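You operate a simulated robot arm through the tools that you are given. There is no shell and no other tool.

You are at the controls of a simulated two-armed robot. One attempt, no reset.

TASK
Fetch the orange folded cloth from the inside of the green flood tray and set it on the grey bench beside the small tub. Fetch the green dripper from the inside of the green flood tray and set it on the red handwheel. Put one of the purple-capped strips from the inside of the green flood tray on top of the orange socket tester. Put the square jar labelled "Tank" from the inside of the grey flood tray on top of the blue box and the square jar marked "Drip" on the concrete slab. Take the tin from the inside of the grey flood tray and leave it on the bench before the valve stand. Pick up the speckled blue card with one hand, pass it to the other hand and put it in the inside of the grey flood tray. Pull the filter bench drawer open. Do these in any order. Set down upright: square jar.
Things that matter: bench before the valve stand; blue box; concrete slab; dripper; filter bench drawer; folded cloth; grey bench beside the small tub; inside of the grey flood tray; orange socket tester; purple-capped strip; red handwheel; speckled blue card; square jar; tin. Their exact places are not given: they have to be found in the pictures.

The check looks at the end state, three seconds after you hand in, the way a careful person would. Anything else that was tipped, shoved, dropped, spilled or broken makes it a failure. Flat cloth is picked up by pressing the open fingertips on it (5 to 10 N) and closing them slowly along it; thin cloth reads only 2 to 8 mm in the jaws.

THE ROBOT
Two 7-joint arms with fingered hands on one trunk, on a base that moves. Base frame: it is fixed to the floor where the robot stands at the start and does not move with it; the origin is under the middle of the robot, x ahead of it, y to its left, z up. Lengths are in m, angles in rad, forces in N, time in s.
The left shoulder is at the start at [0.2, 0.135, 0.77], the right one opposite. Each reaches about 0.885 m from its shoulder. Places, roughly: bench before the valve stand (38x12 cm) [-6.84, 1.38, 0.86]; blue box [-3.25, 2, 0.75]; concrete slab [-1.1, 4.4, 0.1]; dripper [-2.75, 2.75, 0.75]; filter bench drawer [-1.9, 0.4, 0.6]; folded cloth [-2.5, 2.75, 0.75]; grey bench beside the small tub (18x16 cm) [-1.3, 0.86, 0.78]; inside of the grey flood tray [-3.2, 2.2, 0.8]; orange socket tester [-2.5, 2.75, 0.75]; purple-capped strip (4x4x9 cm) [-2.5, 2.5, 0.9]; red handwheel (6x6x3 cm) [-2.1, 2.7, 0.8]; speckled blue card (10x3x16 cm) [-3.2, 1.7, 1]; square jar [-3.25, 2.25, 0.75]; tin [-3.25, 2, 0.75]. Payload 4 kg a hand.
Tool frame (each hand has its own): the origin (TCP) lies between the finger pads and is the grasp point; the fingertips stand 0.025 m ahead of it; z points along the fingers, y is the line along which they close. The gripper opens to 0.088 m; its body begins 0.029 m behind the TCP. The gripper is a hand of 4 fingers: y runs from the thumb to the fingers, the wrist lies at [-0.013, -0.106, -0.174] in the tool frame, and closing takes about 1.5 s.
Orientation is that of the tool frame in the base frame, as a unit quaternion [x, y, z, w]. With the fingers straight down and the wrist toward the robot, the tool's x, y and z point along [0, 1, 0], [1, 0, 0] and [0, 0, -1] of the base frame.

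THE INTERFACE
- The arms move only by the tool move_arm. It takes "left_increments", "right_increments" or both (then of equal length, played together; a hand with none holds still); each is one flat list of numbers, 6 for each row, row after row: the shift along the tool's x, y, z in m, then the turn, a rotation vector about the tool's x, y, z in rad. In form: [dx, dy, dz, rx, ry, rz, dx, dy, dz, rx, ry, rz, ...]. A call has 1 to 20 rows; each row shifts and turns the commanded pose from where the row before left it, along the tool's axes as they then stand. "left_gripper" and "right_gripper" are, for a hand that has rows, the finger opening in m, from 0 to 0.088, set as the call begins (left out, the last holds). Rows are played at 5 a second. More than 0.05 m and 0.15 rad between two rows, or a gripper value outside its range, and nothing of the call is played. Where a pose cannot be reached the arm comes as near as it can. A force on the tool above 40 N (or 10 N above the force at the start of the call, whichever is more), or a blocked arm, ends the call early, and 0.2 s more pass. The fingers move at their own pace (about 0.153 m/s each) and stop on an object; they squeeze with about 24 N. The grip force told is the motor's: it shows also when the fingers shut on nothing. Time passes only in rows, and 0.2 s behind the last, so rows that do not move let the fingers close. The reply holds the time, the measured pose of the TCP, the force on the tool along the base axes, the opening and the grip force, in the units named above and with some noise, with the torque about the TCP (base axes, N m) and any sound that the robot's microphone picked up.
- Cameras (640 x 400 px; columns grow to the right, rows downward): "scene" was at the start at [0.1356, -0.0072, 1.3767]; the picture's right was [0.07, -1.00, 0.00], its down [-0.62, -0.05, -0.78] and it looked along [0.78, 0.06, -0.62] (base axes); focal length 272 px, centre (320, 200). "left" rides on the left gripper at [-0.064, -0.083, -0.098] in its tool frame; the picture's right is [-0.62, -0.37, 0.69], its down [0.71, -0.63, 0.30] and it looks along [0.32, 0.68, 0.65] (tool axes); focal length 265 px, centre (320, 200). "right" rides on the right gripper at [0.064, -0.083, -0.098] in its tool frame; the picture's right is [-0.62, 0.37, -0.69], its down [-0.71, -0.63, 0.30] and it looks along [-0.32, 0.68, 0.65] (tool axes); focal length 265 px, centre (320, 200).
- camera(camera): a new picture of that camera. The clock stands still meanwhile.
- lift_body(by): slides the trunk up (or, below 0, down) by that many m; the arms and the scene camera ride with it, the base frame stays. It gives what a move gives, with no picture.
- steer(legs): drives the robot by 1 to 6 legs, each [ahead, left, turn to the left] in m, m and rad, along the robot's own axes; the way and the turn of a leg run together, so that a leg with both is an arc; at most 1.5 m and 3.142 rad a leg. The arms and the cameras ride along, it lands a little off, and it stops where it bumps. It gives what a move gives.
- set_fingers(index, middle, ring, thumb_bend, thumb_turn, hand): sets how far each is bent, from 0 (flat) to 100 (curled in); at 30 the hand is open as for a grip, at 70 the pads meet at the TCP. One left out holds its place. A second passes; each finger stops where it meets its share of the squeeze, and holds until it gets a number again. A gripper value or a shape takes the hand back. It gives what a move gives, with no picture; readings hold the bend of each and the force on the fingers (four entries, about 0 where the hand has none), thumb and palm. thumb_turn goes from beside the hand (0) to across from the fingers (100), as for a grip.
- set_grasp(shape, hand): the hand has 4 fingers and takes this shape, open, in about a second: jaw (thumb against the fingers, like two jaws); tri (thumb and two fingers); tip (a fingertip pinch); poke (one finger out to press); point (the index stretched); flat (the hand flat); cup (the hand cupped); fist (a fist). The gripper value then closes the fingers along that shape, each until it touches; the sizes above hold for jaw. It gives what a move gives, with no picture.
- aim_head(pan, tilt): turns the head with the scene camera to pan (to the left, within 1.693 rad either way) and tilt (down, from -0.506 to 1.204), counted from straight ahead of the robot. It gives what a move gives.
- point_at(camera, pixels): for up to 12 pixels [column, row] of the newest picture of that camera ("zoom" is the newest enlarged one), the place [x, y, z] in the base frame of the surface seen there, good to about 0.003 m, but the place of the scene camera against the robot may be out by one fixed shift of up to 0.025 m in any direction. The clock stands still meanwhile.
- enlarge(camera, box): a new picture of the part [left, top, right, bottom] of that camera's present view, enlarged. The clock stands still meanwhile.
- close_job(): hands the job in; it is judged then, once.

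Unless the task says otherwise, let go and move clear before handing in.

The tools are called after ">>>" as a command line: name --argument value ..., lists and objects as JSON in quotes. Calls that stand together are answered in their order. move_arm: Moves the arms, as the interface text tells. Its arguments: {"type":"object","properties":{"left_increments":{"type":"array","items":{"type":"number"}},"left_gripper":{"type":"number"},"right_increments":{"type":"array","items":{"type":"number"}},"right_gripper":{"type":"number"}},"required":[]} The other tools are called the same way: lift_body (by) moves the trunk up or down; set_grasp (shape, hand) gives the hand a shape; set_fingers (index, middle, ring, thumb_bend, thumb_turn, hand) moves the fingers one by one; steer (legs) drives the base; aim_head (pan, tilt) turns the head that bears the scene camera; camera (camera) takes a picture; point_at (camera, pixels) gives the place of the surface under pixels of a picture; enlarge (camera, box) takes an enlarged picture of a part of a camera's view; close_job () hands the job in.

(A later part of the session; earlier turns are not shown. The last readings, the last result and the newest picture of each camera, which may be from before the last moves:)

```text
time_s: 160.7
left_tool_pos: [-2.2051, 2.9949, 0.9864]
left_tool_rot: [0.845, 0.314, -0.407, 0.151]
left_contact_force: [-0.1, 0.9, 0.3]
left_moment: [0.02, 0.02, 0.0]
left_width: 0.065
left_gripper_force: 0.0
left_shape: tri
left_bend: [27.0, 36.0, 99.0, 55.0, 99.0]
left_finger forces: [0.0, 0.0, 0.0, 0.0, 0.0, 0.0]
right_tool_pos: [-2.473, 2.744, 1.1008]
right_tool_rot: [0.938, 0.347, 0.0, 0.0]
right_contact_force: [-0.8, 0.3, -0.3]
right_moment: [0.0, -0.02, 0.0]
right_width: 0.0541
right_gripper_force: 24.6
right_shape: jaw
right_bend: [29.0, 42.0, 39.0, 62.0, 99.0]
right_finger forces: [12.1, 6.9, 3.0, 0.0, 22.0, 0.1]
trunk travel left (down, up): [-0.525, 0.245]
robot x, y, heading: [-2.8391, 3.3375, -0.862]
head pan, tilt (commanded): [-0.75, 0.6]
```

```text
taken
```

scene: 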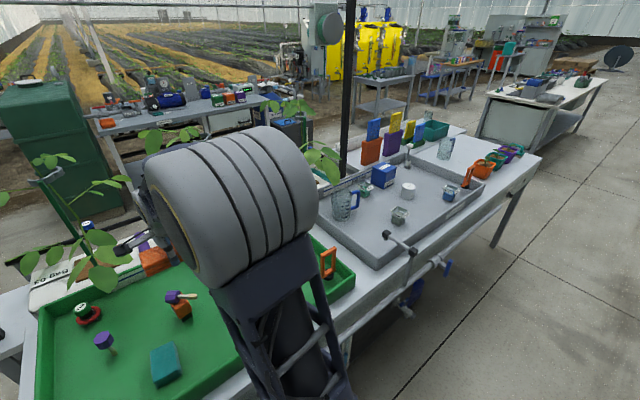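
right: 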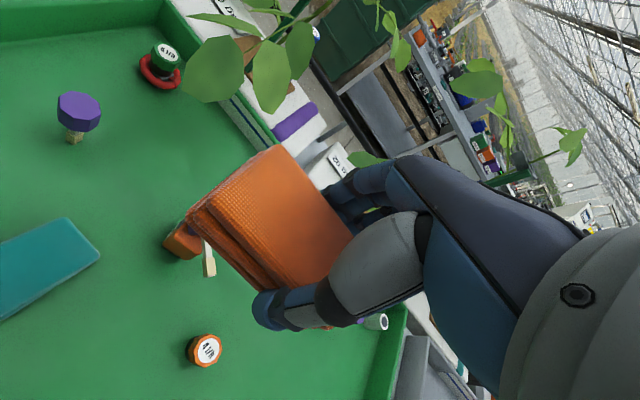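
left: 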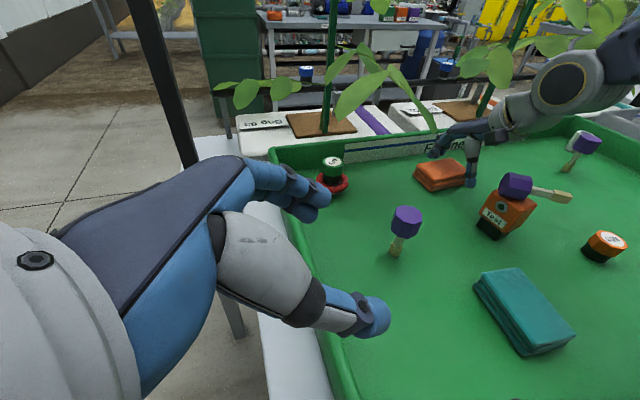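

>>> enlarge --camera "scene" --box '[320, 100, 540, 270]'

>>> enlarge --camera "scene" --box '[340, 170, 480, 270]'

>>> enlarge --camera "scene" --box '[340, 100, 470, 180]'

>>> enlarge --camera "scene" --box '[440, 0, 640, 140]'

```text
2.35 times, centred on (430, 185) of scene
```

zoom: 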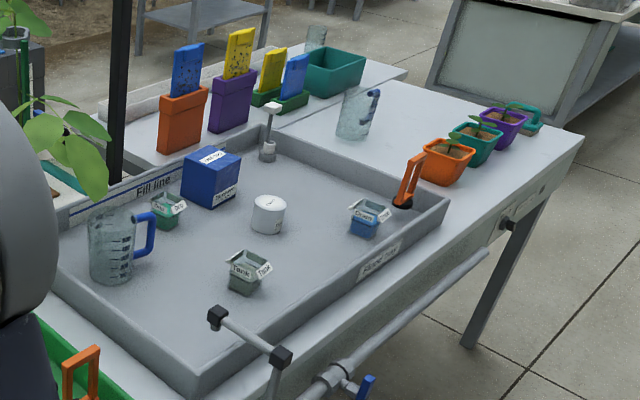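

```text
4.00 times, centred on (410, 220) of scene
```

zoom: 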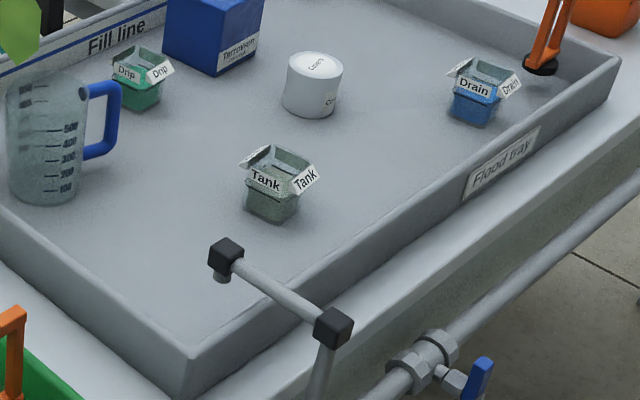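

```text
4.92 times, centred on (405, 140) of scene
```

zoom: 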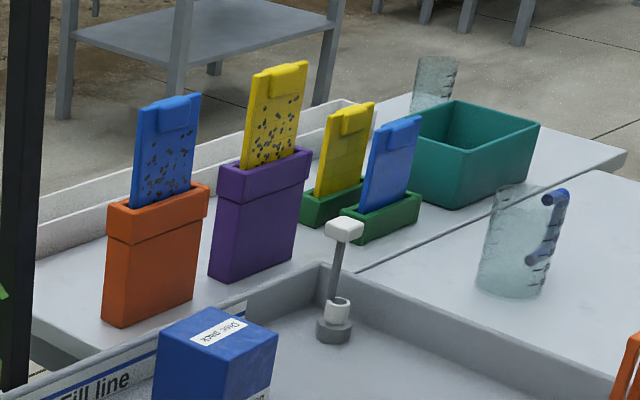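

```text
2.86 times, centred on (540, 70) of scene
```

zoom: 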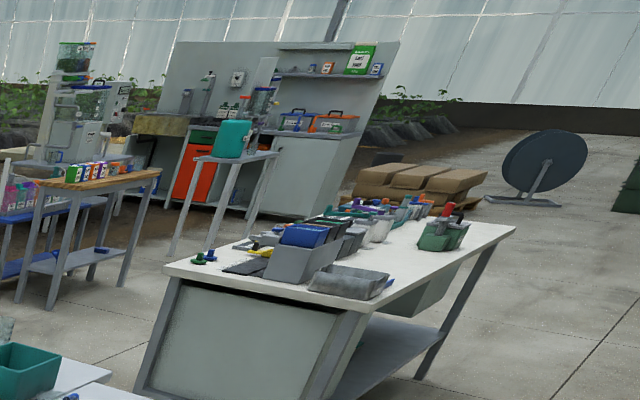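

I now see the grey tray: jug, Drip jar (365,189), blue box (383,170), tin (408,190), Tank jar (399,216), Drain jar (448,193); the speckled blue card stands in the orange pot at (373,130). I measure them all.

>>> point_at --camera "scene" --pixels '[[365, 190], [399, 214], [408, 186], [383, 170], [448, 193], [342, 204], [470, 176], [408, 145], [373, 132], [385, 235], [400, 112], [383, 150]]'

```text
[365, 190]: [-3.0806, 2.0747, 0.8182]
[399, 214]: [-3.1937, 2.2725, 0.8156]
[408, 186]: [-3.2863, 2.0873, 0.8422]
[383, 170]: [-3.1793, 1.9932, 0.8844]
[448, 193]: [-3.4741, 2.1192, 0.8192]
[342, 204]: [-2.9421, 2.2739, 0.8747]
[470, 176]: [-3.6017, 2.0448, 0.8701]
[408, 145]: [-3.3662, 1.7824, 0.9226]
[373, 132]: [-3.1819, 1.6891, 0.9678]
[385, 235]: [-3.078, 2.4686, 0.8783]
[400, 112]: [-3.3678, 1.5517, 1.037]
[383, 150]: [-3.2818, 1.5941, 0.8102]
```

I want the card's orientation, so I enlarge on it and measure its edges.

>>> enlarge --camera "scene" --box '[355, 110, 395, 170]'

>>> point_at --camera "zoom" --pixels '[[240, 80], [350, 60], [225, 190], [340, 170], [205, 240], [370, 215], [200, 360], [350, 330], [290, 75], [180, 230]]'

```text
6.67 times, centred on (375, 140) of scene
```

zoom: 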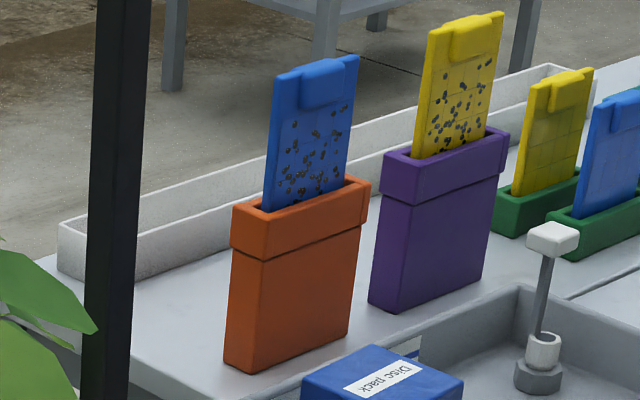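

```text
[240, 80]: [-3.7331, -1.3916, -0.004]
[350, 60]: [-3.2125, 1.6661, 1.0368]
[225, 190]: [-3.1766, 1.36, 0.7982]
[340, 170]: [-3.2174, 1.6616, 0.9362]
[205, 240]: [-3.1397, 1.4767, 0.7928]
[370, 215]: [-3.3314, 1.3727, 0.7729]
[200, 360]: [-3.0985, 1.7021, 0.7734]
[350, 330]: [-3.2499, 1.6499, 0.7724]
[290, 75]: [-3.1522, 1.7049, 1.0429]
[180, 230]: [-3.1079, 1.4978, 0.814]
```

The card's wide side runs along the bench, so from the aisle a straight hand can pinch it. First I level and raise the free left hand, then strafe right to stand behind the grey tray.

>>> move_arm --left_increments '[-0.0313, 0, -0.0249, 0, 0, 0, -0.0313, 0, -0.0249, 0, 0, 0, -0.0313, 0, -0.0249, 0, 0, 0, 0, 0, 0, 0, 0.15, 0, 0, 0, 0, 0, 0.15, 0, 0, 0, 0, 0, 0.15, 0, 0, 0, 0, 0, 0.15, 0, 0, 0, 0, 0, 0.15, 0, 0, 0, 0, 0, 0.15, 0, 0, 0, 0, 0, 0, 0]' --left_gripper 0.088

>>> steer --legs '[[0, -0.98, 0]]'

>>> aim_head --pan 0.0 --tilt 0.8

>>> camera --camera "scene"

>>> camera --camera "left"

```text
time_s: 162.9
left_tool_pos: [-2.2059, 2.9944, 1.1064]
left_tool_rot: [0.938, 0.348, 0.0, 0.0]
left_contact_force: [0.2, -0.4, 0.0]
left_moment: [0.01, -0.01, 0.0]
left_width: 0.0878
left_gripper_force: 0.1
left_shape: tri
left_bend: [30.0, 30.0, 99.0, 30.0, 98.0]
left_finger forces: [0.1, 0.0, 0.0, 0.0, 0.1, 0.0]
right_tool_pos: [-2.474, 2.7451, 1.1014]
right_tool_rot: [0.938, 0.348, -0.001, 0.0]
right_contact_force: [-0.2, -0.8, -0.8]
right_moment: [0.0, 0.03, 0.03]
right_width: 0.0538
right_gripper_force: 24.4
right_shape: jaw
right_bend: [29.0, 42.0, 39.0, 62.0, 99.0]
right_finger forces: [11.9, 6.9, 3.1, 0.0, 22.1, 0.0]
trunk travel left (down, up): [-0.525, 0.245]
robot x, y, heading: [-2.8351, 3.3395, -0.862]
head pan, tilt (commanded): [-0.75, 0.6]
```

```text
time_s: 168.0
left_tool_pos: [-2.9487, 2.3551, 1.1053]
left_tool_rot: [0.938, 0.346, 0.0, 0.0]
left_contact_force: [-0.3, 0.7, 0.9]
left_moment: [0.01, 0.03, -0.02]
left_width: 0.088
left_gripper_force: 0.1
left_shape: tri
left_bend: [30.0, 30.0, 99.0, 30.0, 98.0]
left_finger forces: [0.1, 0.1, 0.0, 0.0, 0.0, 0.0]
right_tool_pos: [-3.2177, 2.1069, 1.1011]
right_tool_rot: [0.938, 0.347, 0.001, 0.0]
right_contact_force: [0.5, -0.5, -0.4]
right_moment: [0.02, 0.02, 0.01]
right_width: 0.0538
right_gripper_force: 23.8
right_shape: jaw
right_bend: [29.0, 42.0, 39.0, 62.0, 99.0]
right_finger forces: [12.2, 6.8, 3.0, 0.0, 21.9, 0.1]
trunk travel left (down, up): [-0.525, 0.245]
robot x, y, heading: [-3.5805, 2.7014, -0.864]
head pan, tilt (commanded): [-0.75, 0.6]
```

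```text
time_s: 169.1
left_tool_pos: [-2.9484, 2.3555, 1.1062]
left_tool_rot: [0.938, 0.347, 0.001, -0.001]
left_contact_force: [0.5, -0.8, 0.6]
left_moment: [-0.02, 0.02, -0.02]
left_width: 0.0883
left_gripper_force: 0.1
left_shape: tri
left_bend: [30.0, 30.0, 99.0, 30.0, 98.0]
left_finger forces: [0.0, 0.0, 0.0, 0.0, 0.0, 0.0]
right_tool_pos: [-3.219, 2.107, 1.1015]
right_tool_rot: [0.938, 0.347, 0.0, 0.0]
right_contact_force: [-0.2, 0.0, -1.1]
right_moment: [-0.01, 0.01, -0.01]
right_width: 0.0539
right_gripper_force: 23.9
right_shape: jaw
right_bend: [29.0, 42.0, 39.0, 62.0, 99.0]
right_finger forces: [12.1, 7.0, 3.0, 0.0, 22.1, 0.0]
trunk travel left (down, up): [-0.525, 0.245]
robot x, y, heading: [-3.5813, 2.7052, -0.86]
head pan, tilt (commanded): [0.0, 0.799]
```

```text
taken
```

scene: 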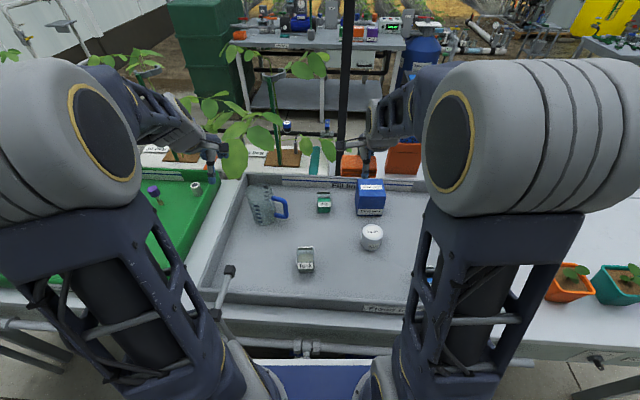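

```text
taken
```

left: 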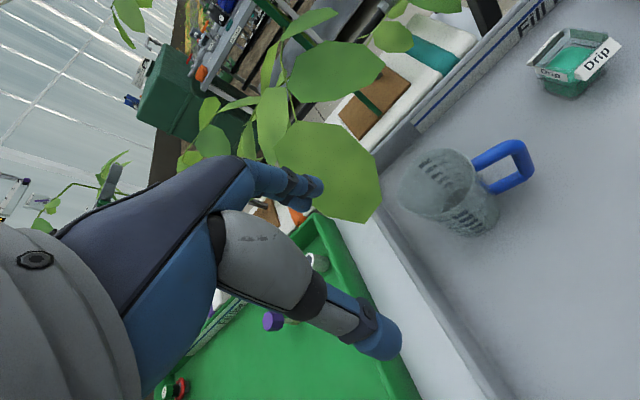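

The grey tray is in front of me, and a leaf of plant 01 is close to the left fingers at (335,170). I check its distance and the jars' places.

>>> point_at --camera "left" --pixels '[[340, 170], [310, 140], [360, 70], [270, 120], [572, 62], [590, 70], [548, 72], [450, 190], [515, 150], [600, 50], [575, 90], [310, 190]]'

>>> enlarge --camera "left" --box '[510, 10, 640, 120]'

>>> enlarge --camera "scene" --box '[230, 160, 430, 310]'

```text
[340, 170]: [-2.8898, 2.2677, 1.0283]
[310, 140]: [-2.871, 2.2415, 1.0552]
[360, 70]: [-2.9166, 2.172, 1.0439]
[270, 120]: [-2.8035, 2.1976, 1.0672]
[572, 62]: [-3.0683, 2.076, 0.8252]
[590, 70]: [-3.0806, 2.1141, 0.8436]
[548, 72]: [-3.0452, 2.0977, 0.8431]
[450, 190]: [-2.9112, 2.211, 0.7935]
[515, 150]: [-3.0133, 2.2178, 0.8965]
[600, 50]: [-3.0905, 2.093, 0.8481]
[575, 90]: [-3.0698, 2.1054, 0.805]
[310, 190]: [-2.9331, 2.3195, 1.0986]
```

```text
3.64 times, centred on (575, 65) of left
```

zoom: 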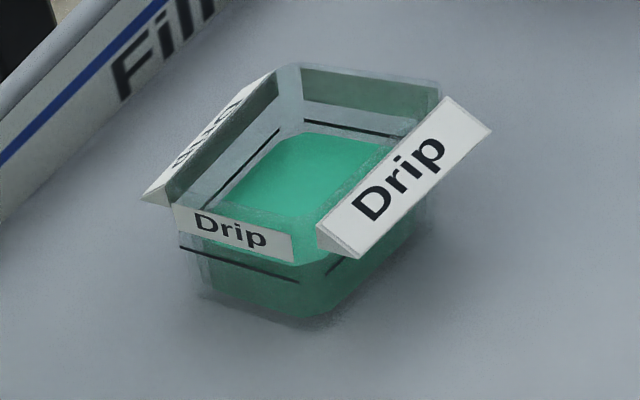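

```text
2.67 times, centred on (330, 235) of scene
```

zoom: 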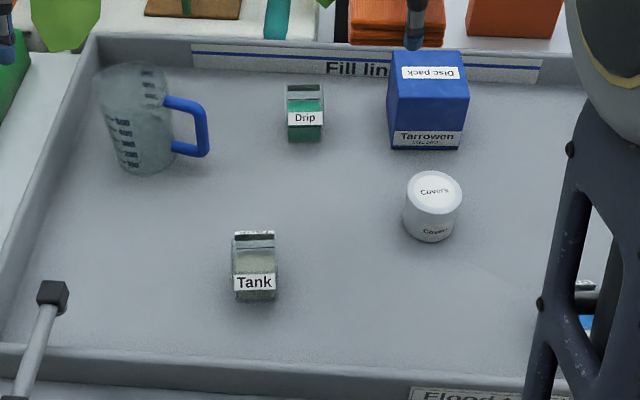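

The jars hold liquid and have sloped labels on their near and far sides, so I will grip them across their flat left/right sides. I move the cloth-holding right arm aside and turn the left hand by 90° above the Tank jar, with the jaw shape.

>>> set_grasp --shape "jaw" --hand "left"

>>> move_arm --right_increments '[-0.04, -0.01, 0, 0, 0, 0, -0.04, -0.01, 0, 0, 0, 0, -0.04, -0.01, 0, 0, 0, 0, -0.04, -0.01, 0, 0, 0, 0, -0.04, -0.02, 0, 0, 0, 0, -0.04, -0.02, 0, 0, 0, 0, -0.04, -0.02, 0, 0, 0, 0, -0.04, -0.02, 0, 0, 0, 0, 0, 0, 0, 0, 0, 0, 0, 0, 0, 0, 0, 0, 0, 0, 0, 0, 0, 0]' --left_increments '[0, -0.02, 0, 0, 0, 0, -0.03, -0.02, 0, 0, 0, 0, -0.03, -0.02, 0, 0, 0, 0, -0.03, -0.02, 0, 0, 0, 0, 0, 0, 0, 0, 0, 0.15, 0, 0, 0, 0, 0, 0.15, 0, 0, 0, 0, 0, 0.15, 0, 0, 0, 0, 0, 0.15, 0, 0, 0, 0, 0, 0.15, 0, 0, 0, 0, 0, 0.15, 0, 0, 0, 0, 0, 0.15]'

>>> camera --camera "left"

>>> camera --camera "scene"

```text
time_s: 170.0
left_tool_pos: [-2.9482, 2.3558, 1.1057]
left_tool_rot: [0.938, 0.345, 0.0, 0.0]
left_contact_force: [0.1, 0.0, -0.3]
left_moment: [0.03, -0.02, 0.05]
left_width: 0.0878
left_gripper_force: 0.0
left_shape: jaw
left_bend: [30.0, 30.0, 30.0, 30.0, 98.0]
left_finger forces: [0.0, 0.0, 0.1, 0.0, 0.0, 0.1]
right_tool_pos: [-3.2184, 2.1077, 1.1006]
right_tool_rot: [0.938, 0.346, 0.0, 0.0]
right_contact_force: [0.2, 0.0, 0.5]
right_moment: [0.03, 0.03, 0.01]
right_width: 0.0535
right_gripper_force: 23.8
right_shape: jaw
right_bend: [29.0, 42.0, 39.0, 62.0, 99.0]
right_finger forces: [12.1, 6.8, 2.9, 0.1, 22.0, 0.1]
trunk travel left (down, up): [-0.525, 0.245]
robot x, y, heading: [-3.5834, 2.7049, -0.865]
head pan, tilt (commanded): [0.0, 0.799]
```

```text
time_s: 172.4
left_tool_pos: [-3.0692, 2.3577, 1.106]
left_tool_rot: [0.985, -0.172, 0.0, 0.0]
left_contact_force: [0.6, -0.7, -0.3]
left_moment: [-0.03, -0.02, -0.02]
left_width: 0.0879
left_gripper_force: 0.1
left_shape: jaw
left_bend: [30.0, 30.0, 30.0, 30.0, 98.0]
left_finger forces: [0.0, 0.1, 0.0, 0.0, 0.0, 0.0]
right_tool_pos: [-3.5406, 1.9909, 1.1019]
right_tool_rot: [0.938, 0.345, 0.0, 0.0]
right_contact_force: [0.1, 0.1, -0.9]
right_moment: [-0.02, 0.01, 0.0]
right_width: 0.054
right_gripper_force: 24.2
right_shape: jaw
right_bend: [29.0, 42.0, 39.0, 62.0, 99.0]
right_finger forces: [12.0, 6.9, 3.2, 0.0, 21.9, 0.0]
trunk travel left (down, up): [-0.525, 0.245]
robot x, y, heading: [-3.5842, 2.7038, -0.862]
head pan, tilt (commanded): [0.0, 0.799]
```

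```text
taken
```

left: 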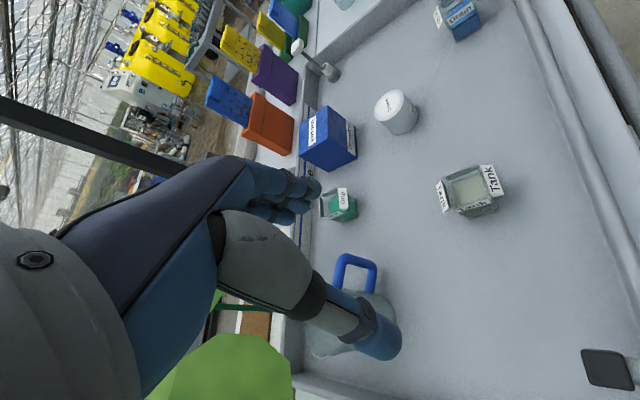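

```text
taken
```

scene: 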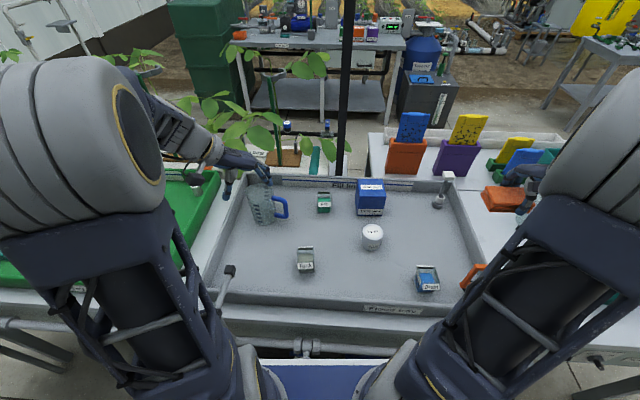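

The left camera now sees the Tank jar (470,190), tin (396,112), box (328,138) and Drip jar (340,205). I enlarge and measure the Tank jar.

>>> enlarge --camera "left" --box '[420, 150, 520, 230]'

>>> point_at --camera "zoom" --pixels '[[160, 130], [400, 95], [420, 200], [210, 265], [320, 165], [140, 200], [470, 150], [330, 320], [440, 270], [290, 100], [560, 300], [220, 320]]'

```text
5.00 times, centred on (470, 190) of left
```

zoom: 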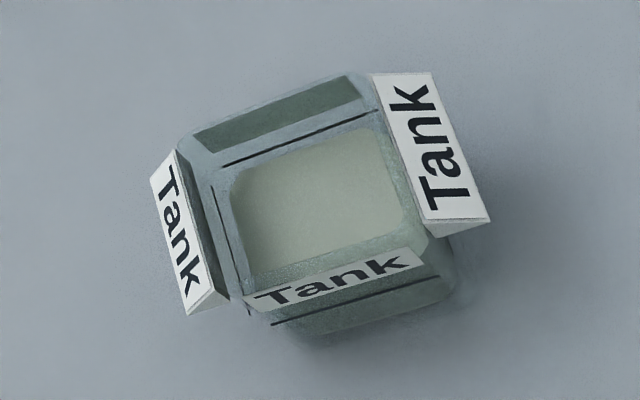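

```text
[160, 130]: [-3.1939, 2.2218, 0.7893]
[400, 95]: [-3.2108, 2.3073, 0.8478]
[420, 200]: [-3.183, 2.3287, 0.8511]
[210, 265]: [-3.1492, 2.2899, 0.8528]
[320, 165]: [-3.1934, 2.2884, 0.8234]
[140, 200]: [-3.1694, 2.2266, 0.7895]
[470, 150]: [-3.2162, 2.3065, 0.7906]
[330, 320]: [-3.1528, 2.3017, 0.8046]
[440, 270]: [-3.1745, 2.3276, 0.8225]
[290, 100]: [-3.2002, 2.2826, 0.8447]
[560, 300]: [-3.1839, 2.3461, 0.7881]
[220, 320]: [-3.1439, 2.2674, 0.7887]
```

The Tank jar is about 5 × 5 × 6.2 cm, centred near [-3.177, 2.300], floor at 0.788. I move over it, finish the yaw so the fingers close on its flat sides, and descend to just above.

>>> move_arm --left_increments '[-0.0273, 0.0303, 0, 0, 0, 0, -0.0273, 0.0303, 0, 0, 0, 0, -0.0273, 0.0303, 0, 0, 0, 0, 0, 0, 0, 0, 0, 0.1422, 0, 0, 0, 0, 0, 0.1422, 0, 0, 0, 0, 0, 0.1422, 0, 0, 0, 0, 0, 0.1422, 0, 0, 0.0375, 0, 0, 0, 0, 0, 0.0375, 0, 0, 0, 0, 0, 0.0375, 0, 0, 0, 0, 0, 0.0375, 0, 0, 0, 0, 0, 0, 0, 0, 0]'

>>> camera --camera "left"

>>> camera --camera "scene"

```text
time_s: 175.0
left_tool_pos: [-3.1753, 2.2982, 0.9552]
left_tool_rot: [0.898, -0.44, 0.0, 0.0]
left_contact_force: [-1.0, -0.5, -0.8]
left_moment: [0.0, 0.0, 0.02]
left_width: 0.088
left_gripper_force: 0.0
left_shape: jaw
left_bend: [30.0, 30.0, 30.0, 30.0, 98.0]
left_finger forces: [0.1, 0.0, 0.0, 0.0, 0.1, 0.0]
right_tool_pos: [-3.5399, 1.9911, 1.1022]
right_tool_rot: [0.938, 0.347, -0.001, 0.0]
right_contact_force: [0.2, 0.4, -1.3]
right_moment: [-0.02, -0.03, 0.0]
right_width: 0.0541
right_gripper_force: 24.0
right_shape: jaw
right_bend: [29.0, 42.0, 39.0, 62.0, 99.0]
right_finger forces: [12.1, 6.9, 3.0, 0.0, 21.9, 0.0]
trunk travel left (down, up): [-0.525, 0.245]
robot x, y, heading: [-3.585, 2.7026, -0.859]
head pan, tilt (commanded): [0.0, 0.799]
```

```text
taken
```

left: 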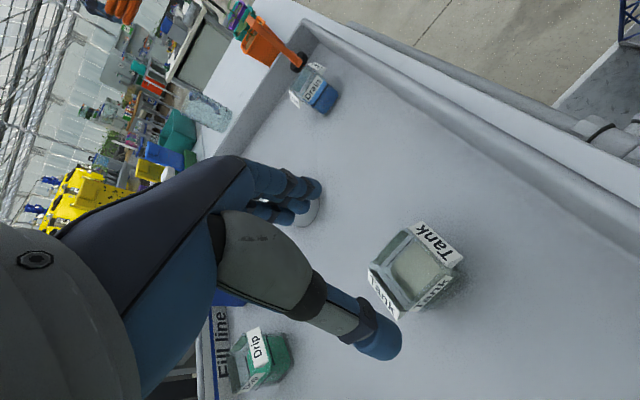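

```text
taken
```

scene: 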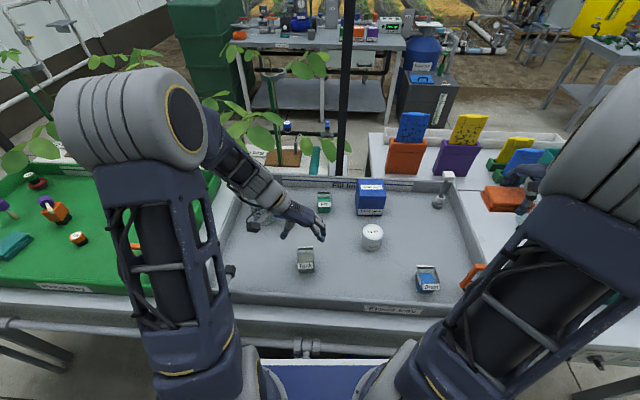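

The jar shows at (412,268), right where a point 10 cm below the TCP should appear. I verify with measured rim corners.

>>> enlarge --camera "left" --box '[350, 210, 480, 330]'

>>> point_at --camera "zoom" --pixels '[[215, 70], [90, 195], [355, 175], [330, 135], [160, 250], [250, 100], [140, 120], [280, 230], [220, 290]]'

```text
3.33 times, centred on (415, 270) of left
```

zoom: 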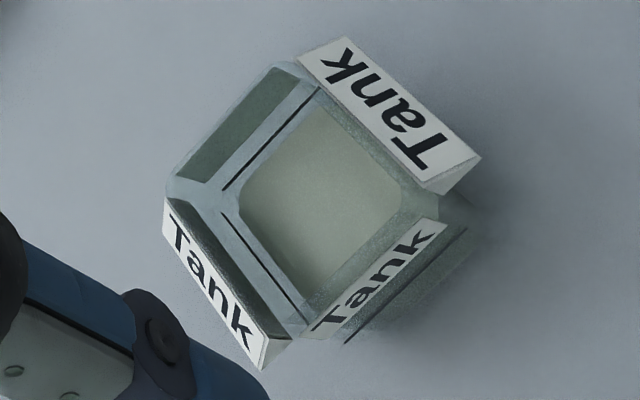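

```text
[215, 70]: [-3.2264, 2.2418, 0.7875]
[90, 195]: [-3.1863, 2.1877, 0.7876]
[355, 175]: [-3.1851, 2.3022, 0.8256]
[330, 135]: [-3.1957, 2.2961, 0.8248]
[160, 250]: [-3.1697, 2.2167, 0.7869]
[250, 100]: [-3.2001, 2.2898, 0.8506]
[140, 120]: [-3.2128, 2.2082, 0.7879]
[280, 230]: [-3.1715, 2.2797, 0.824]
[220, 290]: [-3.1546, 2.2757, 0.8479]
```

I query the rim corners themselves.

>>> point_at --camera "zoom" --pixels '[[283, 66], [310, 60], [435, 180], [432, 225], [320, 332], [290, 325], [178, 190], [172, 205], [400, 110]]'

```text
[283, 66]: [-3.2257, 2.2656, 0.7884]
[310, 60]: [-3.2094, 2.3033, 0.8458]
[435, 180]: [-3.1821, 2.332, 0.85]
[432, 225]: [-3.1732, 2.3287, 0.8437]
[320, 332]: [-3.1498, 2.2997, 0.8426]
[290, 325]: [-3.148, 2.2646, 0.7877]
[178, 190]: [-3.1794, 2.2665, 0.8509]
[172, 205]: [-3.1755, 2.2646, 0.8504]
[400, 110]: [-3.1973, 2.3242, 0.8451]
```

The jar's centre is [-3.178, 2.298], 4.5 cm square. I make the small correction and lower so the fingertips are at the jar's mid-height, then close.

>>> move_arm --left_increments '[-0.0018, 0.0024, 0.02, 0, 0, -0.06, 0, 0, 0.04, 0, 0, 0, 0, 0, 0.035, 0, 0, 0, 0, 0, 0.015, 0, 0, 0, 0, 0, 0.006, 0, 0, 0, 0, 0, 0, 0, 0, 0]'

>>> camera --camera "left"

```text
time_s: 176.4
left_tool_pos: [-3.1804, 2.2988, 0.8405]
left_tool_rot: [0.911, -0.413, 0.001, 0.0]
left_contact_force: [-1.1, -0.2, 0.1]
left_moment: [-0.03, 0.01, -0.04]
left_width: 0.0881
left_gripper_force: 0.1
left_shape: jaw
left_bend: [30.0, 30.0, 30.0, 30.0, 98.0]
left_finger forces: [0.1, 0.1, 0.1, 0.0, 0.0, 0.0]
right_tool_pos: [-3.5409, 1.9897, 1.1016]
right_tool_rot: [0.938, 0.345, 0.0, 0.0]
right_contact_force: [0.7, 0.2, -1.0]
right_moment: [0.0, -0.01, -0.01]
right_width: 0.0537
right_gripper_force: 24.0
right_shape: jaw
right_bend: [29.0, 42.0, 39.0, 62.0, 99.0]
right_finger forces: [12.0, 6.8, 3.0, 0.0, 21.9, 0.0]
trunk travel left (down, up): [-0.525, 0.245]
robot x, y, heading: [-3.5781, 2.7041, -0.858]
head pan, tilt (commanded): [0.0, 0.799]
```

```text
taken
```

left: 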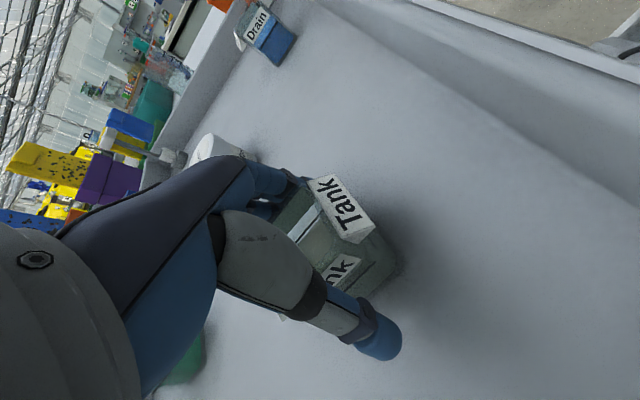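

The jar lies between fingers and thumb without contact. I close the hand.

>>> move_arm --left_increments '[0, 0, 0, 0, 0, 0, 0, 0, 0, 0, 0, 0, 0, 0, 0, 0, 0, 0, 0, 0, 0, 0, 0, 0, 0, 0, 0, 0, 0, 0, 0, 0, 0, 0, 0, 0]' --left_gripper 0.02

>>> camera --camera "left"

```text
time_s: 177.8
left_tool_pos: [-3.1794, 2.2986, 0.8408]
left_tool_rot: [0.911, -0.413, -0.001, -0.001]
left_contact_force: [0.6, 0.4, 0.7]
left_moment: [-0.02, -0.04, 0.06]
left_width: 0.044
left_gripper_force: 23.8
left_shape: jaw
left_bend: [74.0, 45.0, 42.0, 69.0, 100.0]
left_finger forces: [12.3, 6.6, 3.0, 0.0, 21.8, 0.0]
right_tool_pos: [-3.5409, 1.9892, 1.1023]
right_tool_rot: [0.938, 0.346, 0.0, 0.0]
right_contact_force: [-0.6, 1.0, -0.3]
right_moment: [0.0, -0.03, 0.0]
right_width: 0.0542
right_gripper_force: 24.3
right_shape: jaw
right_bend: [29.0, 42.0, 39.0, 62.0, 99.0]
right_finger forces: [12.1, 6.8, 2.9, 0.0, 21.8, 0.0]
trunk travel left (down, up): [-0.525, 0.245]
robot x, y, heading: [-3.5788, 2.7059, -0.869]
head pan, tilt (commanded): [0.0, 0.799]
```

```text
taken
```

left: 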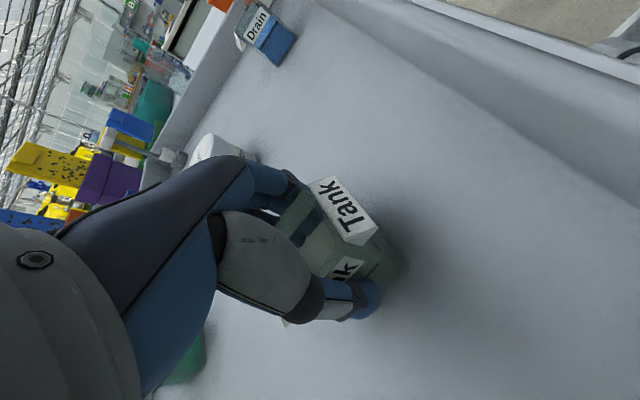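

The jar is held firmly at 44 mm. I lift it straight up by 16 cm and look at it and the blue box.

>>> move_arm --left_increments '[0, 0, -0.01, 0, 0, 0, 0, 0, -0.02, 0, 0, 0, 0, 0, -0.03, 0, 0, 0, 0, 0, -0.04, 0, 0, 0, 0, 0, -0.04, 0, 0, 0, 0, 0, -0.02, 0, 0, 0, 0, 0, 0, 0, 0, 0]'

>>> camera --camera "left"

>>> enlarge --camera "scene" --box '[220, 160, 460, 310]'

```text
time_s: 179.4
left_tool_pos: [-3.1813, 2.2998, 1.001]
left_tool_rot: [0.911, -0.413, 0.0, 0.0]
left_contact_force: [0.0, 0.1, -0.8]
left_moment: [0.01, 0.03, -0.01]
left_width: 0.0441
left_gripper_force: 24.6
left_shape: jaw
left_bend: [74.0, 45.0, 42.0, 69.0, 100.0]
left_finger forces: [12.2, 6.5, 3.0, 0.1, 22.0, 0.1]
right_tool_pos: [-3.5411, 1.9892, 1.1023]
right_tool_rot: [0.938, 0.347, 0.0, 0.0]
right_contact_force: [-0.7, 0.8, -0.7]
right_moment: [0.03, 0.02, -0.01]
right_width: 0.0538
right_gripper_force: 23.7
right_shape: jaw
right_bend: [29.0, 42.0, 39.0, 62.0, 99.0]
right_finger forces: [12.1, 6.7, 2.9, 0.0, 21.9, 0.0]
trunk travel left (down, up): [-0.525, 0.245]
robot x, y, heading: [-3.5819, 2.7059, -0.861]
head pan, tilt (commanded): [0.0, 0.799]
```

```text
taken
```

left: 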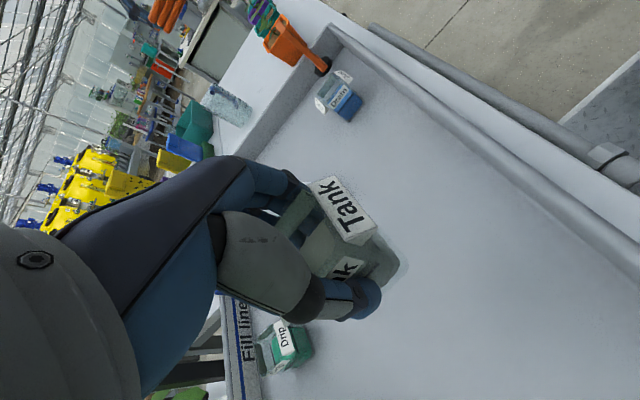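

```text
2.67 times, centred on (340, 235) of scene
```

zoom: 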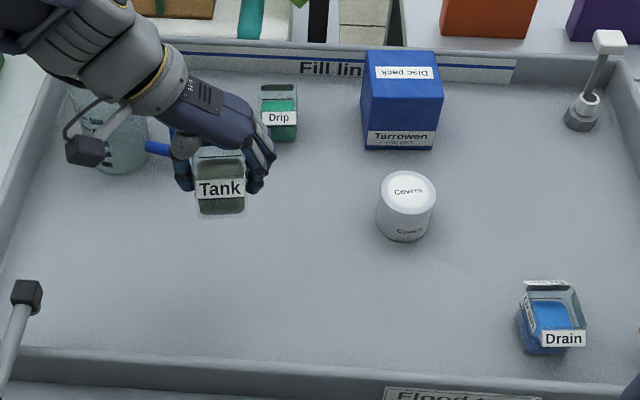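

The Tank jar hangs level. I measure the blue box's top in the scene view.

>>> point_at --camera "zoom" --pixels '[[402, 71], [371, 56], [432, 56], [438, 90], [366, 86], [400, 130], [405, 190], [278, 100], [280, 118], [595, 45], [555, 300]]'

```text
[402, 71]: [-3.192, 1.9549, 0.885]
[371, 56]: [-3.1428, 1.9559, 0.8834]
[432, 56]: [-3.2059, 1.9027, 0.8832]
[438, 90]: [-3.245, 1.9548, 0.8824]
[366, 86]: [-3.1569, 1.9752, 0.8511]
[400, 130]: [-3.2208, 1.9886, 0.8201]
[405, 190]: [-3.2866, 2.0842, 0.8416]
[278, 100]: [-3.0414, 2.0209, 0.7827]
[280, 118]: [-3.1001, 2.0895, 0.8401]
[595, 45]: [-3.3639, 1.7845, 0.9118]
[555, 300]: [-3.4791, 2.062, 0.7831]
```

The box top is about 8.2 × 6.5 cm centred at [-3.179, 1.965, 0.889]. I raise the trunk 15 cm for reach and carry the jar above it.

>>> lift_body --by 0.15

>>> move_arm --left_increments '[0.0317, 0.0274, 0, 0, 0, 0, 0.0317, 0.0274, 0, 0, 0, 0, 0.0317, 0.0274, 0, 0, 0, 0, 0.0317, 0.0274, 0, 0, 0, 0, 0.0317, 0.0274, 0, 0, 0, 0, 0.0317, 0.0274, 0, 0, 0, 0, 0.0317, 0.0274, 0, 0, 0, 0, 0.0317, 0.0274, 0, 0, 0, 0, 0, 0, 0.04, 0, 0, 0, 0, 0, 0.04, 0, 0, 0, 0, 0, 0.04, 0, 0, 0, 0, 0, 0, 0, 0, 0]'

>>> camera --camera "left"

>>> camera --camera "scene"

```text
time_s: 181.2
left_tool_pos: [-3.179, 2.2994, 1.1499]
left_tool_rot: [0.911, -0.413, 0.001, 0.001]
left_contact_force: [-0.6, 0.5, -1.5]
left_moment: [0.01, 0.01, 0.02]
left_width: 0.0439
left_gripper_force: 23.9
left_shape: jaw
left_bend: [74.0, 45.0, 42.0, 69.0, 100.0]
left_finger forces: [12.3, 6.7, 3.0, 0.1, 21.9, 0.1]
right_tool_pos: [-3.5416, 1.9894, 1.2526]
right_tool_rot: [0.938, 0.346, 0.0, 0.0]
right_contact_force: [0.0, 0.1, -0.6]
right_moment: [-0.03, 0.03, 0.05]
right_width: 0.0537
right_gripper_force: 23.9
right_shape: jaw
right_bend: [29.0, 42.0, 39.0, 62.0, 99.0]
right_finger forces: [12.2, 6.8, 3.0, 0.0, 21.9, 0.0]
trunk travel left (down, up): [-0.675, 0.095]
robot x, y, heading: [-3.5814, 2.706, -0.861]
head pan, tilt (commanded): [0.0, 0.799]
```

```text
time_s: 183.8
left_tool_pos: [-3.1792, 1.9641, 1.0298]
left_tool_rot: [0.911, -0.413, 0.0, 0.0]
left_contact_force: [0.1, 0.6, -1.1]
left_moment: [-0.02, -0.02, 0.0]
left_width: 0.0442
left_gripper_force: 23.6
left_shape: jaw
left_bend: [74.0, 45.0, 42.0, 69.0, 100.0]
left_finger forces: [12.4, 6.6, 2.9, 0.0, 22.0, 0.1]
right_tool_pos: [-3.5405, 1.9912, 1.2518]
right_tool_rot: [0.938, 0.347, 0.0, 0.0]
right_contact_force: [0.5, 0.5, -0.1]
right_moment: [0.0, 0.01, 0.03]
right_width: 0.0538
right_gripper_force: 24.2
right_shape: jaw
right_bend: [29.0, 42.0, 39.0, 62.0, 99.0]
right_finger forces: [12.0, 6.8, 3.0, 0.0, 21.9, 0.1]
trunk travel left (down, up): [-0.675, 0.095]
robot x, y, heading: [-3.5828, 2.7011, -0.866]
head pan, tilt (commanded): [0.0, 0.799]
```

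```text
taken
```

left: 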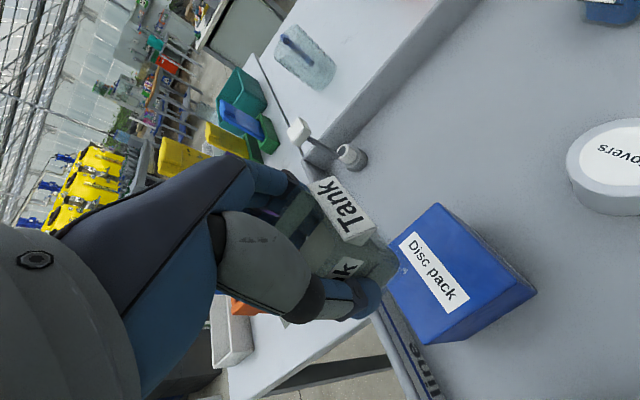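

```text
taken
```

scene: 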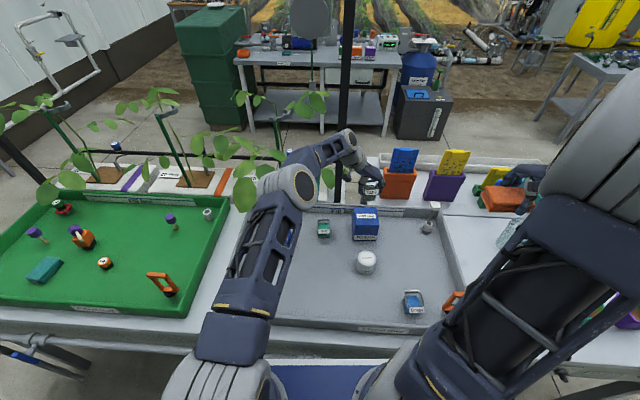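

I enlarge the left view to measure the box top relative to the held jar.

>>> enlarge --camera "left" --box '[310, 170, 550, 360]'

>>> point_at --camera "zoom" --pixels '[[335, 80], [400, 240], [300, 360], [200, 225], [300, 220], [330, 140], [560, 245], [365, 365], [240, 280]]'

```text
2.11 times, centred on (430, 265) of left
```

zoom: 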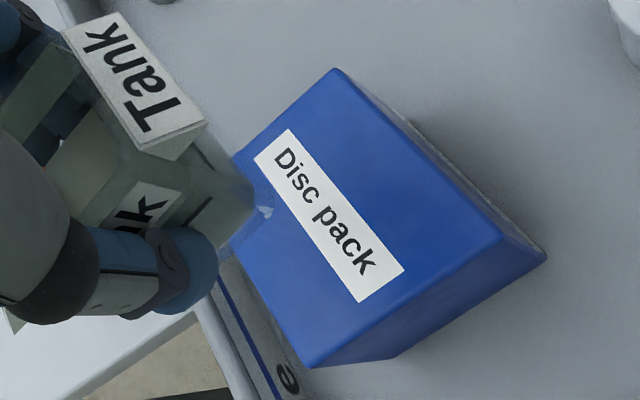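

```text
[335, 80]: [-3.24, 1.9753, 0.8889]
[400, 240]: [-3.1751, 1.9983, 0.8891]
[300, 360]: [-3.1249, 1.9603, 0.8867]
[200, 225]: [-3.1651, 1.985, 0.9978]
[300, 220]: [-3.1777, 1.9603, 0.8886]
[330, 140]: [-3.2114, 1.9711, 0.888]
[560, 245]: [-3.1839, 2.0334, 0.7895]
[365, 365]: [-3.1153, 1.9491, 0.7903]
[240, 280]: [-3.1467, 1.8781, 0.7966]
```

The jar is practically centred over the 9 cm square box top. I lower it to 5 mm above, then in small steps.

>>> move_arm --left_increments '[-0.006, 0, 0.03, 0, 0, 0, 0, 0, 0.03, 0, 0, 0, 0, 0, 0.015, 0, 0, 0, 0, 0, 0.007, 0, 0, 0, 0, 0, 0, 0, 0, 0]'

>>> enlarge --camera "left" --box '[270, 170, 510, 360]'

>>> enlarge --camera "scene" --box '[310, 150, 430, 260]'

```text
time_s: 184.9
left_tool_pos: [-3.1828, 1.9686, 0.9486]
left_tool_rot: [0.911, -0.413, 0.001, 0.0]
left_contact_force: [0.4, -1.0, -1.0]
left_moment: [0.0, 0.0, 0.0]
left_width: 0.044
left_gripper_force: 23.5
left_shape: jaw
left_bend: [74.0, 45.0, 42.0, 69.0, 100.0]
left_finger forces: [12.5, 6.6, 2.9, 0.0, 21.9, 0.0]
right_tool_pos: [-3.5407, 1.9908, 1.2524]
right_tool_rot: [0.938, 0.346, 0.001, -0.001]
right_contact_force: [0.3, 0.8, 0.1]
right_moment: [0.01, 0.0, 0.01]
right_width: 0.0538
right_gripper_force: 24.1
right_shape: jaw
right_bend: [29.0, 42.0, 39.0, 62.0, 99.0]
right_finger forces: [12.2, 6.9, 3.0, 0.0, 21.8, 0.0]
trunk travel left (down, up): [-0.675, 0.095]
robot x, y, heading: [-3.583, 2.7034, -0.866]
head pan, tilt (commanded): [0.0, 0.799]
```

```text
2.11 times, centred on (390, 265) of left
```

zoom: 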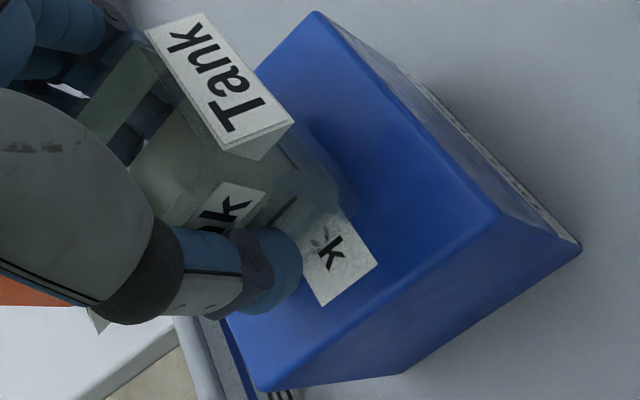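

```text
3.64 times, centred on (370, 205) of scene
```

zoom: 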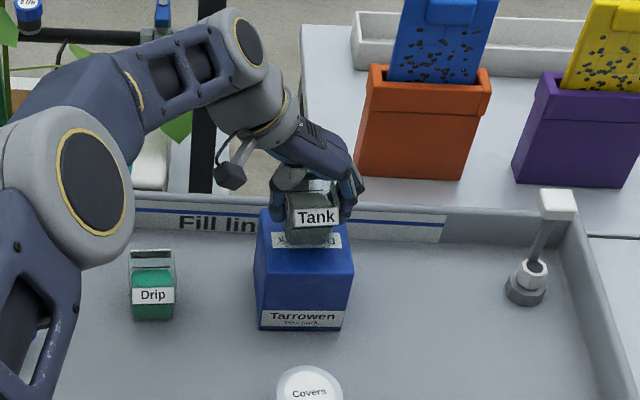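

The jar is upright and over the box. I lower in small steps to contact.

>>> move_arm --left_increments '[0, 0, 0.004, 0, 0, 0, 0, 0, 0, 0, 0, 0]'

>>> move_arm --left_increments '[0, 0, 0.002, 0, 0, 0, 0, 0, 0, 0, 0, 0]'

```text
time_s: 185.6
left_tool_pos: [-3.1825, 1.9691, 0.9439]
left_tool_rot: [0.911, -0.413, 0.0, 0.0]
left_contact_force: [0.0, -0.4, -1.5]
left_moment: [0.01, -0.01, 0.04]
left_width: 0.044
left_gripper_force: 23.5
left_shape: jaw
left_bend: [74.0, 45.0, 42.0, 69.0, 100.0]
left_finger forces: [12.4, 6.7, 3.0, 0.0, 22.0, 0.0]
right_tool_pos: [-3.5411, 1.9905, 1.2528]
right_tool_rot: [0.938, 0.346, 0.0, 0.001]
right_contact_force: [0.5, -0.2, -1.2]
right_moment: [0.01, 0.02, 0.02]
right_width: 0.0541
right_gripper_force: 24.0
right_shape: jaw
right_bend: [29.0, 42.0, 39.0, 62.0, 99.0]
right_finger forces: [12.1, 6.8, 3.0, 0.0, 21.9, 0.0]
trunk travel left (down, up): [-0.675, 0.095]
robot x, y, heading: [-3.5833, 2.7014, -0.861]
head pan, tilt (commanded): [0.0, 0.799]
```

```text
time_s: 186.2
left_tool_pos: [-3.1827, 1.9693, 0.941]
left_tool_rot: [0.911, -0.413, 0.001, 0.0]
left_contact_force: [0.3, -0.1, -2.0]
left_moment: [-0.01, 0.02, -0.05]
left_width: 0.044
left_gripper_force: 24.0
left_shape: jaw
left_bend: [74.0, 45.0, 42.0, 69.0, 100.0]
left_finger forces: [12.4, 6.6, 3.0, 0.0, 21.9, 0.1]
right_tool_pos: [-3.5396, 1.9889, 1.2521]
right_tool_rot: [0.938, 0.347, 0.0, 0.0]
right_contact_force: [-0.1, -0.3, -0.9]
right_moment: [-0.02, -0.03, -0.01]
right_width: 0.0537
right_gripper_force: 24.1
right_shape: jaw
right_bend: [29.0, 42.0, 39.0, 62.0, 99.0]
right_finger forces: [12.1, 6.8, 2.9, 0.0, 21.9, 0.0]
trunk travel left (down, up): [-0.675, 0.095]
robot x, y, heading: [-3.5812, 2.706, -0.862]
head pan, tilt (commanded): [0.0, 0.799]
```

Still free (about −1.5 N is the jar's weight). I continue in 1.5 mm steps.

>>> move_arm --left_increments '[0, 0, 0.0015, 0, 0, 0, 0, 0, 0, 0, 0, 0]'

>>> move_arm --left_increments '[0, 0, 0.0015, 0, 0, 0, 0, 0, 0, 0, 0, 0]'

```text
time_s: 186.8
left_tool_pos: [-3.1813, 1.9693, 0.9411]
left_tool_rot: [0.911, -0.413, 0.0, 0.0]
left_contact_force: [0.0, -0.2, -1.2]
left_moment: [0.01, 0.01, 0.02]
left_width: 0.0438
left_gripper_force: 24.3
left_shape: jaw
left_bend: [74.0, 45.0, 42.0, 69.0, 100.0]
left_finger forces: [12.4, 6.6, 3.0, 0.0, 21.9, 0.1]
right_tool_pos: [-3.5416, 1.9905, 1.2523]
right_tool_rot: [0.938, 0.346, -0.001, 0.0]
right_contact_force: [1.2, 0.7, -0.2]
right_moment: [0.02, -0.02, 0.04]
right_width: 0.0541
right_gripper_force: 24.5
right_shape: jaw
right_bend: [29.0, 42.0, 39.0, 62.0, 99.0]
right_finger forces: [12.2, 6.7, 3.0, 0.0, 21.9, 0.0]
trunk travel left (down, up): [-0.675, 0.095]
robot x, y, heading: [-3.5817, 2.7024, -0.867]
head pan, tilt (commanded): [0.0, 0.799]
```

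```text
time_s: 187.3
left_tool_pos: [-3.1826, 1.9692, 0.9388]
left_tool_rot: [0.911, -0.413, 0.0, 0.001]
left_contact_force: [0.2, 0.1, 2.3]
left_moment: [0.02, 0.0, -0.02]
left_width: 0.0442
left_gripper_force: 23.9
left_shape: jaw
left_bend: [74.0, 45.0, 42.0, 69.0, 100.0]
left_finger forces: [12.4, 6.6, 3.0, 0.1, 22.5, 0.1]
right_tool_pos: [-3.5413, 1.9911, 1.2515]
right_tool_rot: [0.938, 0.346, 0.0, 0.0]
right_contact_force: [0.4, -0.1, -0.7]
right_moment: [-0.04, 0.01, -0.01]
right_width: 0.0538
right_gripper_force: 24.2
right_shape: jaw
right_bend: [29.0, 42.0, 39.0, 62.0, 99.0]
right_finger forces: [12.0, 6.8, 2.9, 0.0, 21.9, 0.0]
trunk travel left (down, up): [-0.675, 0.095]
robot x, y, heading: [-3.5822, 2.7015, -0.862]
head pan, tilt (commanded): [0.0, 0.799]
```

Contact is felt. I open the hand, wait, and rise straight up.

>>> move_arm --left_increments '[0, 0, 0.0005, 0, 0, 0, 0, 0, 0, 0, 0, 0, 0, 0, 0, 0, 0, 0, 0, 0, 0, 0, 0, 0, 0, 0, 0, 0, 0, 0]' --left_gripper 0.075

>>> enlarge --camera "left" --box '[230, 160, 470, 350]'

```text
time_s: 188.6
left_tool_pos: [-3.1812, 1.969, 0.9393]
left_tool_rot: [0.911, -0.413, 0.0, 0.001]
left_contact_force: [-0.6, -1.3, 1.2]
left_moment: [0.02, -0.03, 0.04]
left_width: 0.0749
left_gripper_force: 0.1
left_shape: jaw
left_bend: [28.0, 33.0, 31.0, 43.0, 99.0]
left_finger forces: [0.0, 0.0, 0.0, 0.0, 0.1, 0.0]
right_tool_pos: [-3.5396, 1.9896, 1.2516]
right_tool_rot: [0.938, 0.346, 0.0, 0.0]
right_contact_force: [0.0, 0.5, -0.4]
right_moment: [0.0, -0.03, 0.01]
right_width: 0.0537
right_gripper_force: 23.5
right_shape: jaw
right_bend: [29.0, 42.0, 39.0, 62.0, 99.0]
right_finger forces: [12.0, 6.8, 3.0, 0.0, 21.9, 0.0]
trunk travel left (down, up): [-0.675, 0.095]
robot x, y, heading: [-3.5783, 2.7038, -0.864]
head pan, tilt (commanded): [0.0, 0.799]
```

```text
2.11 times, centred on (350, 255) of left
```

zoom: 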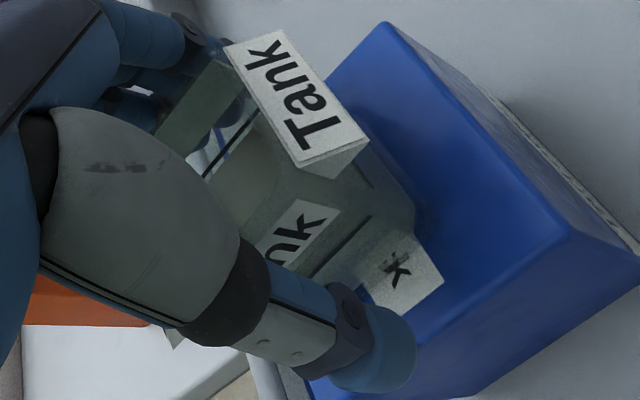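

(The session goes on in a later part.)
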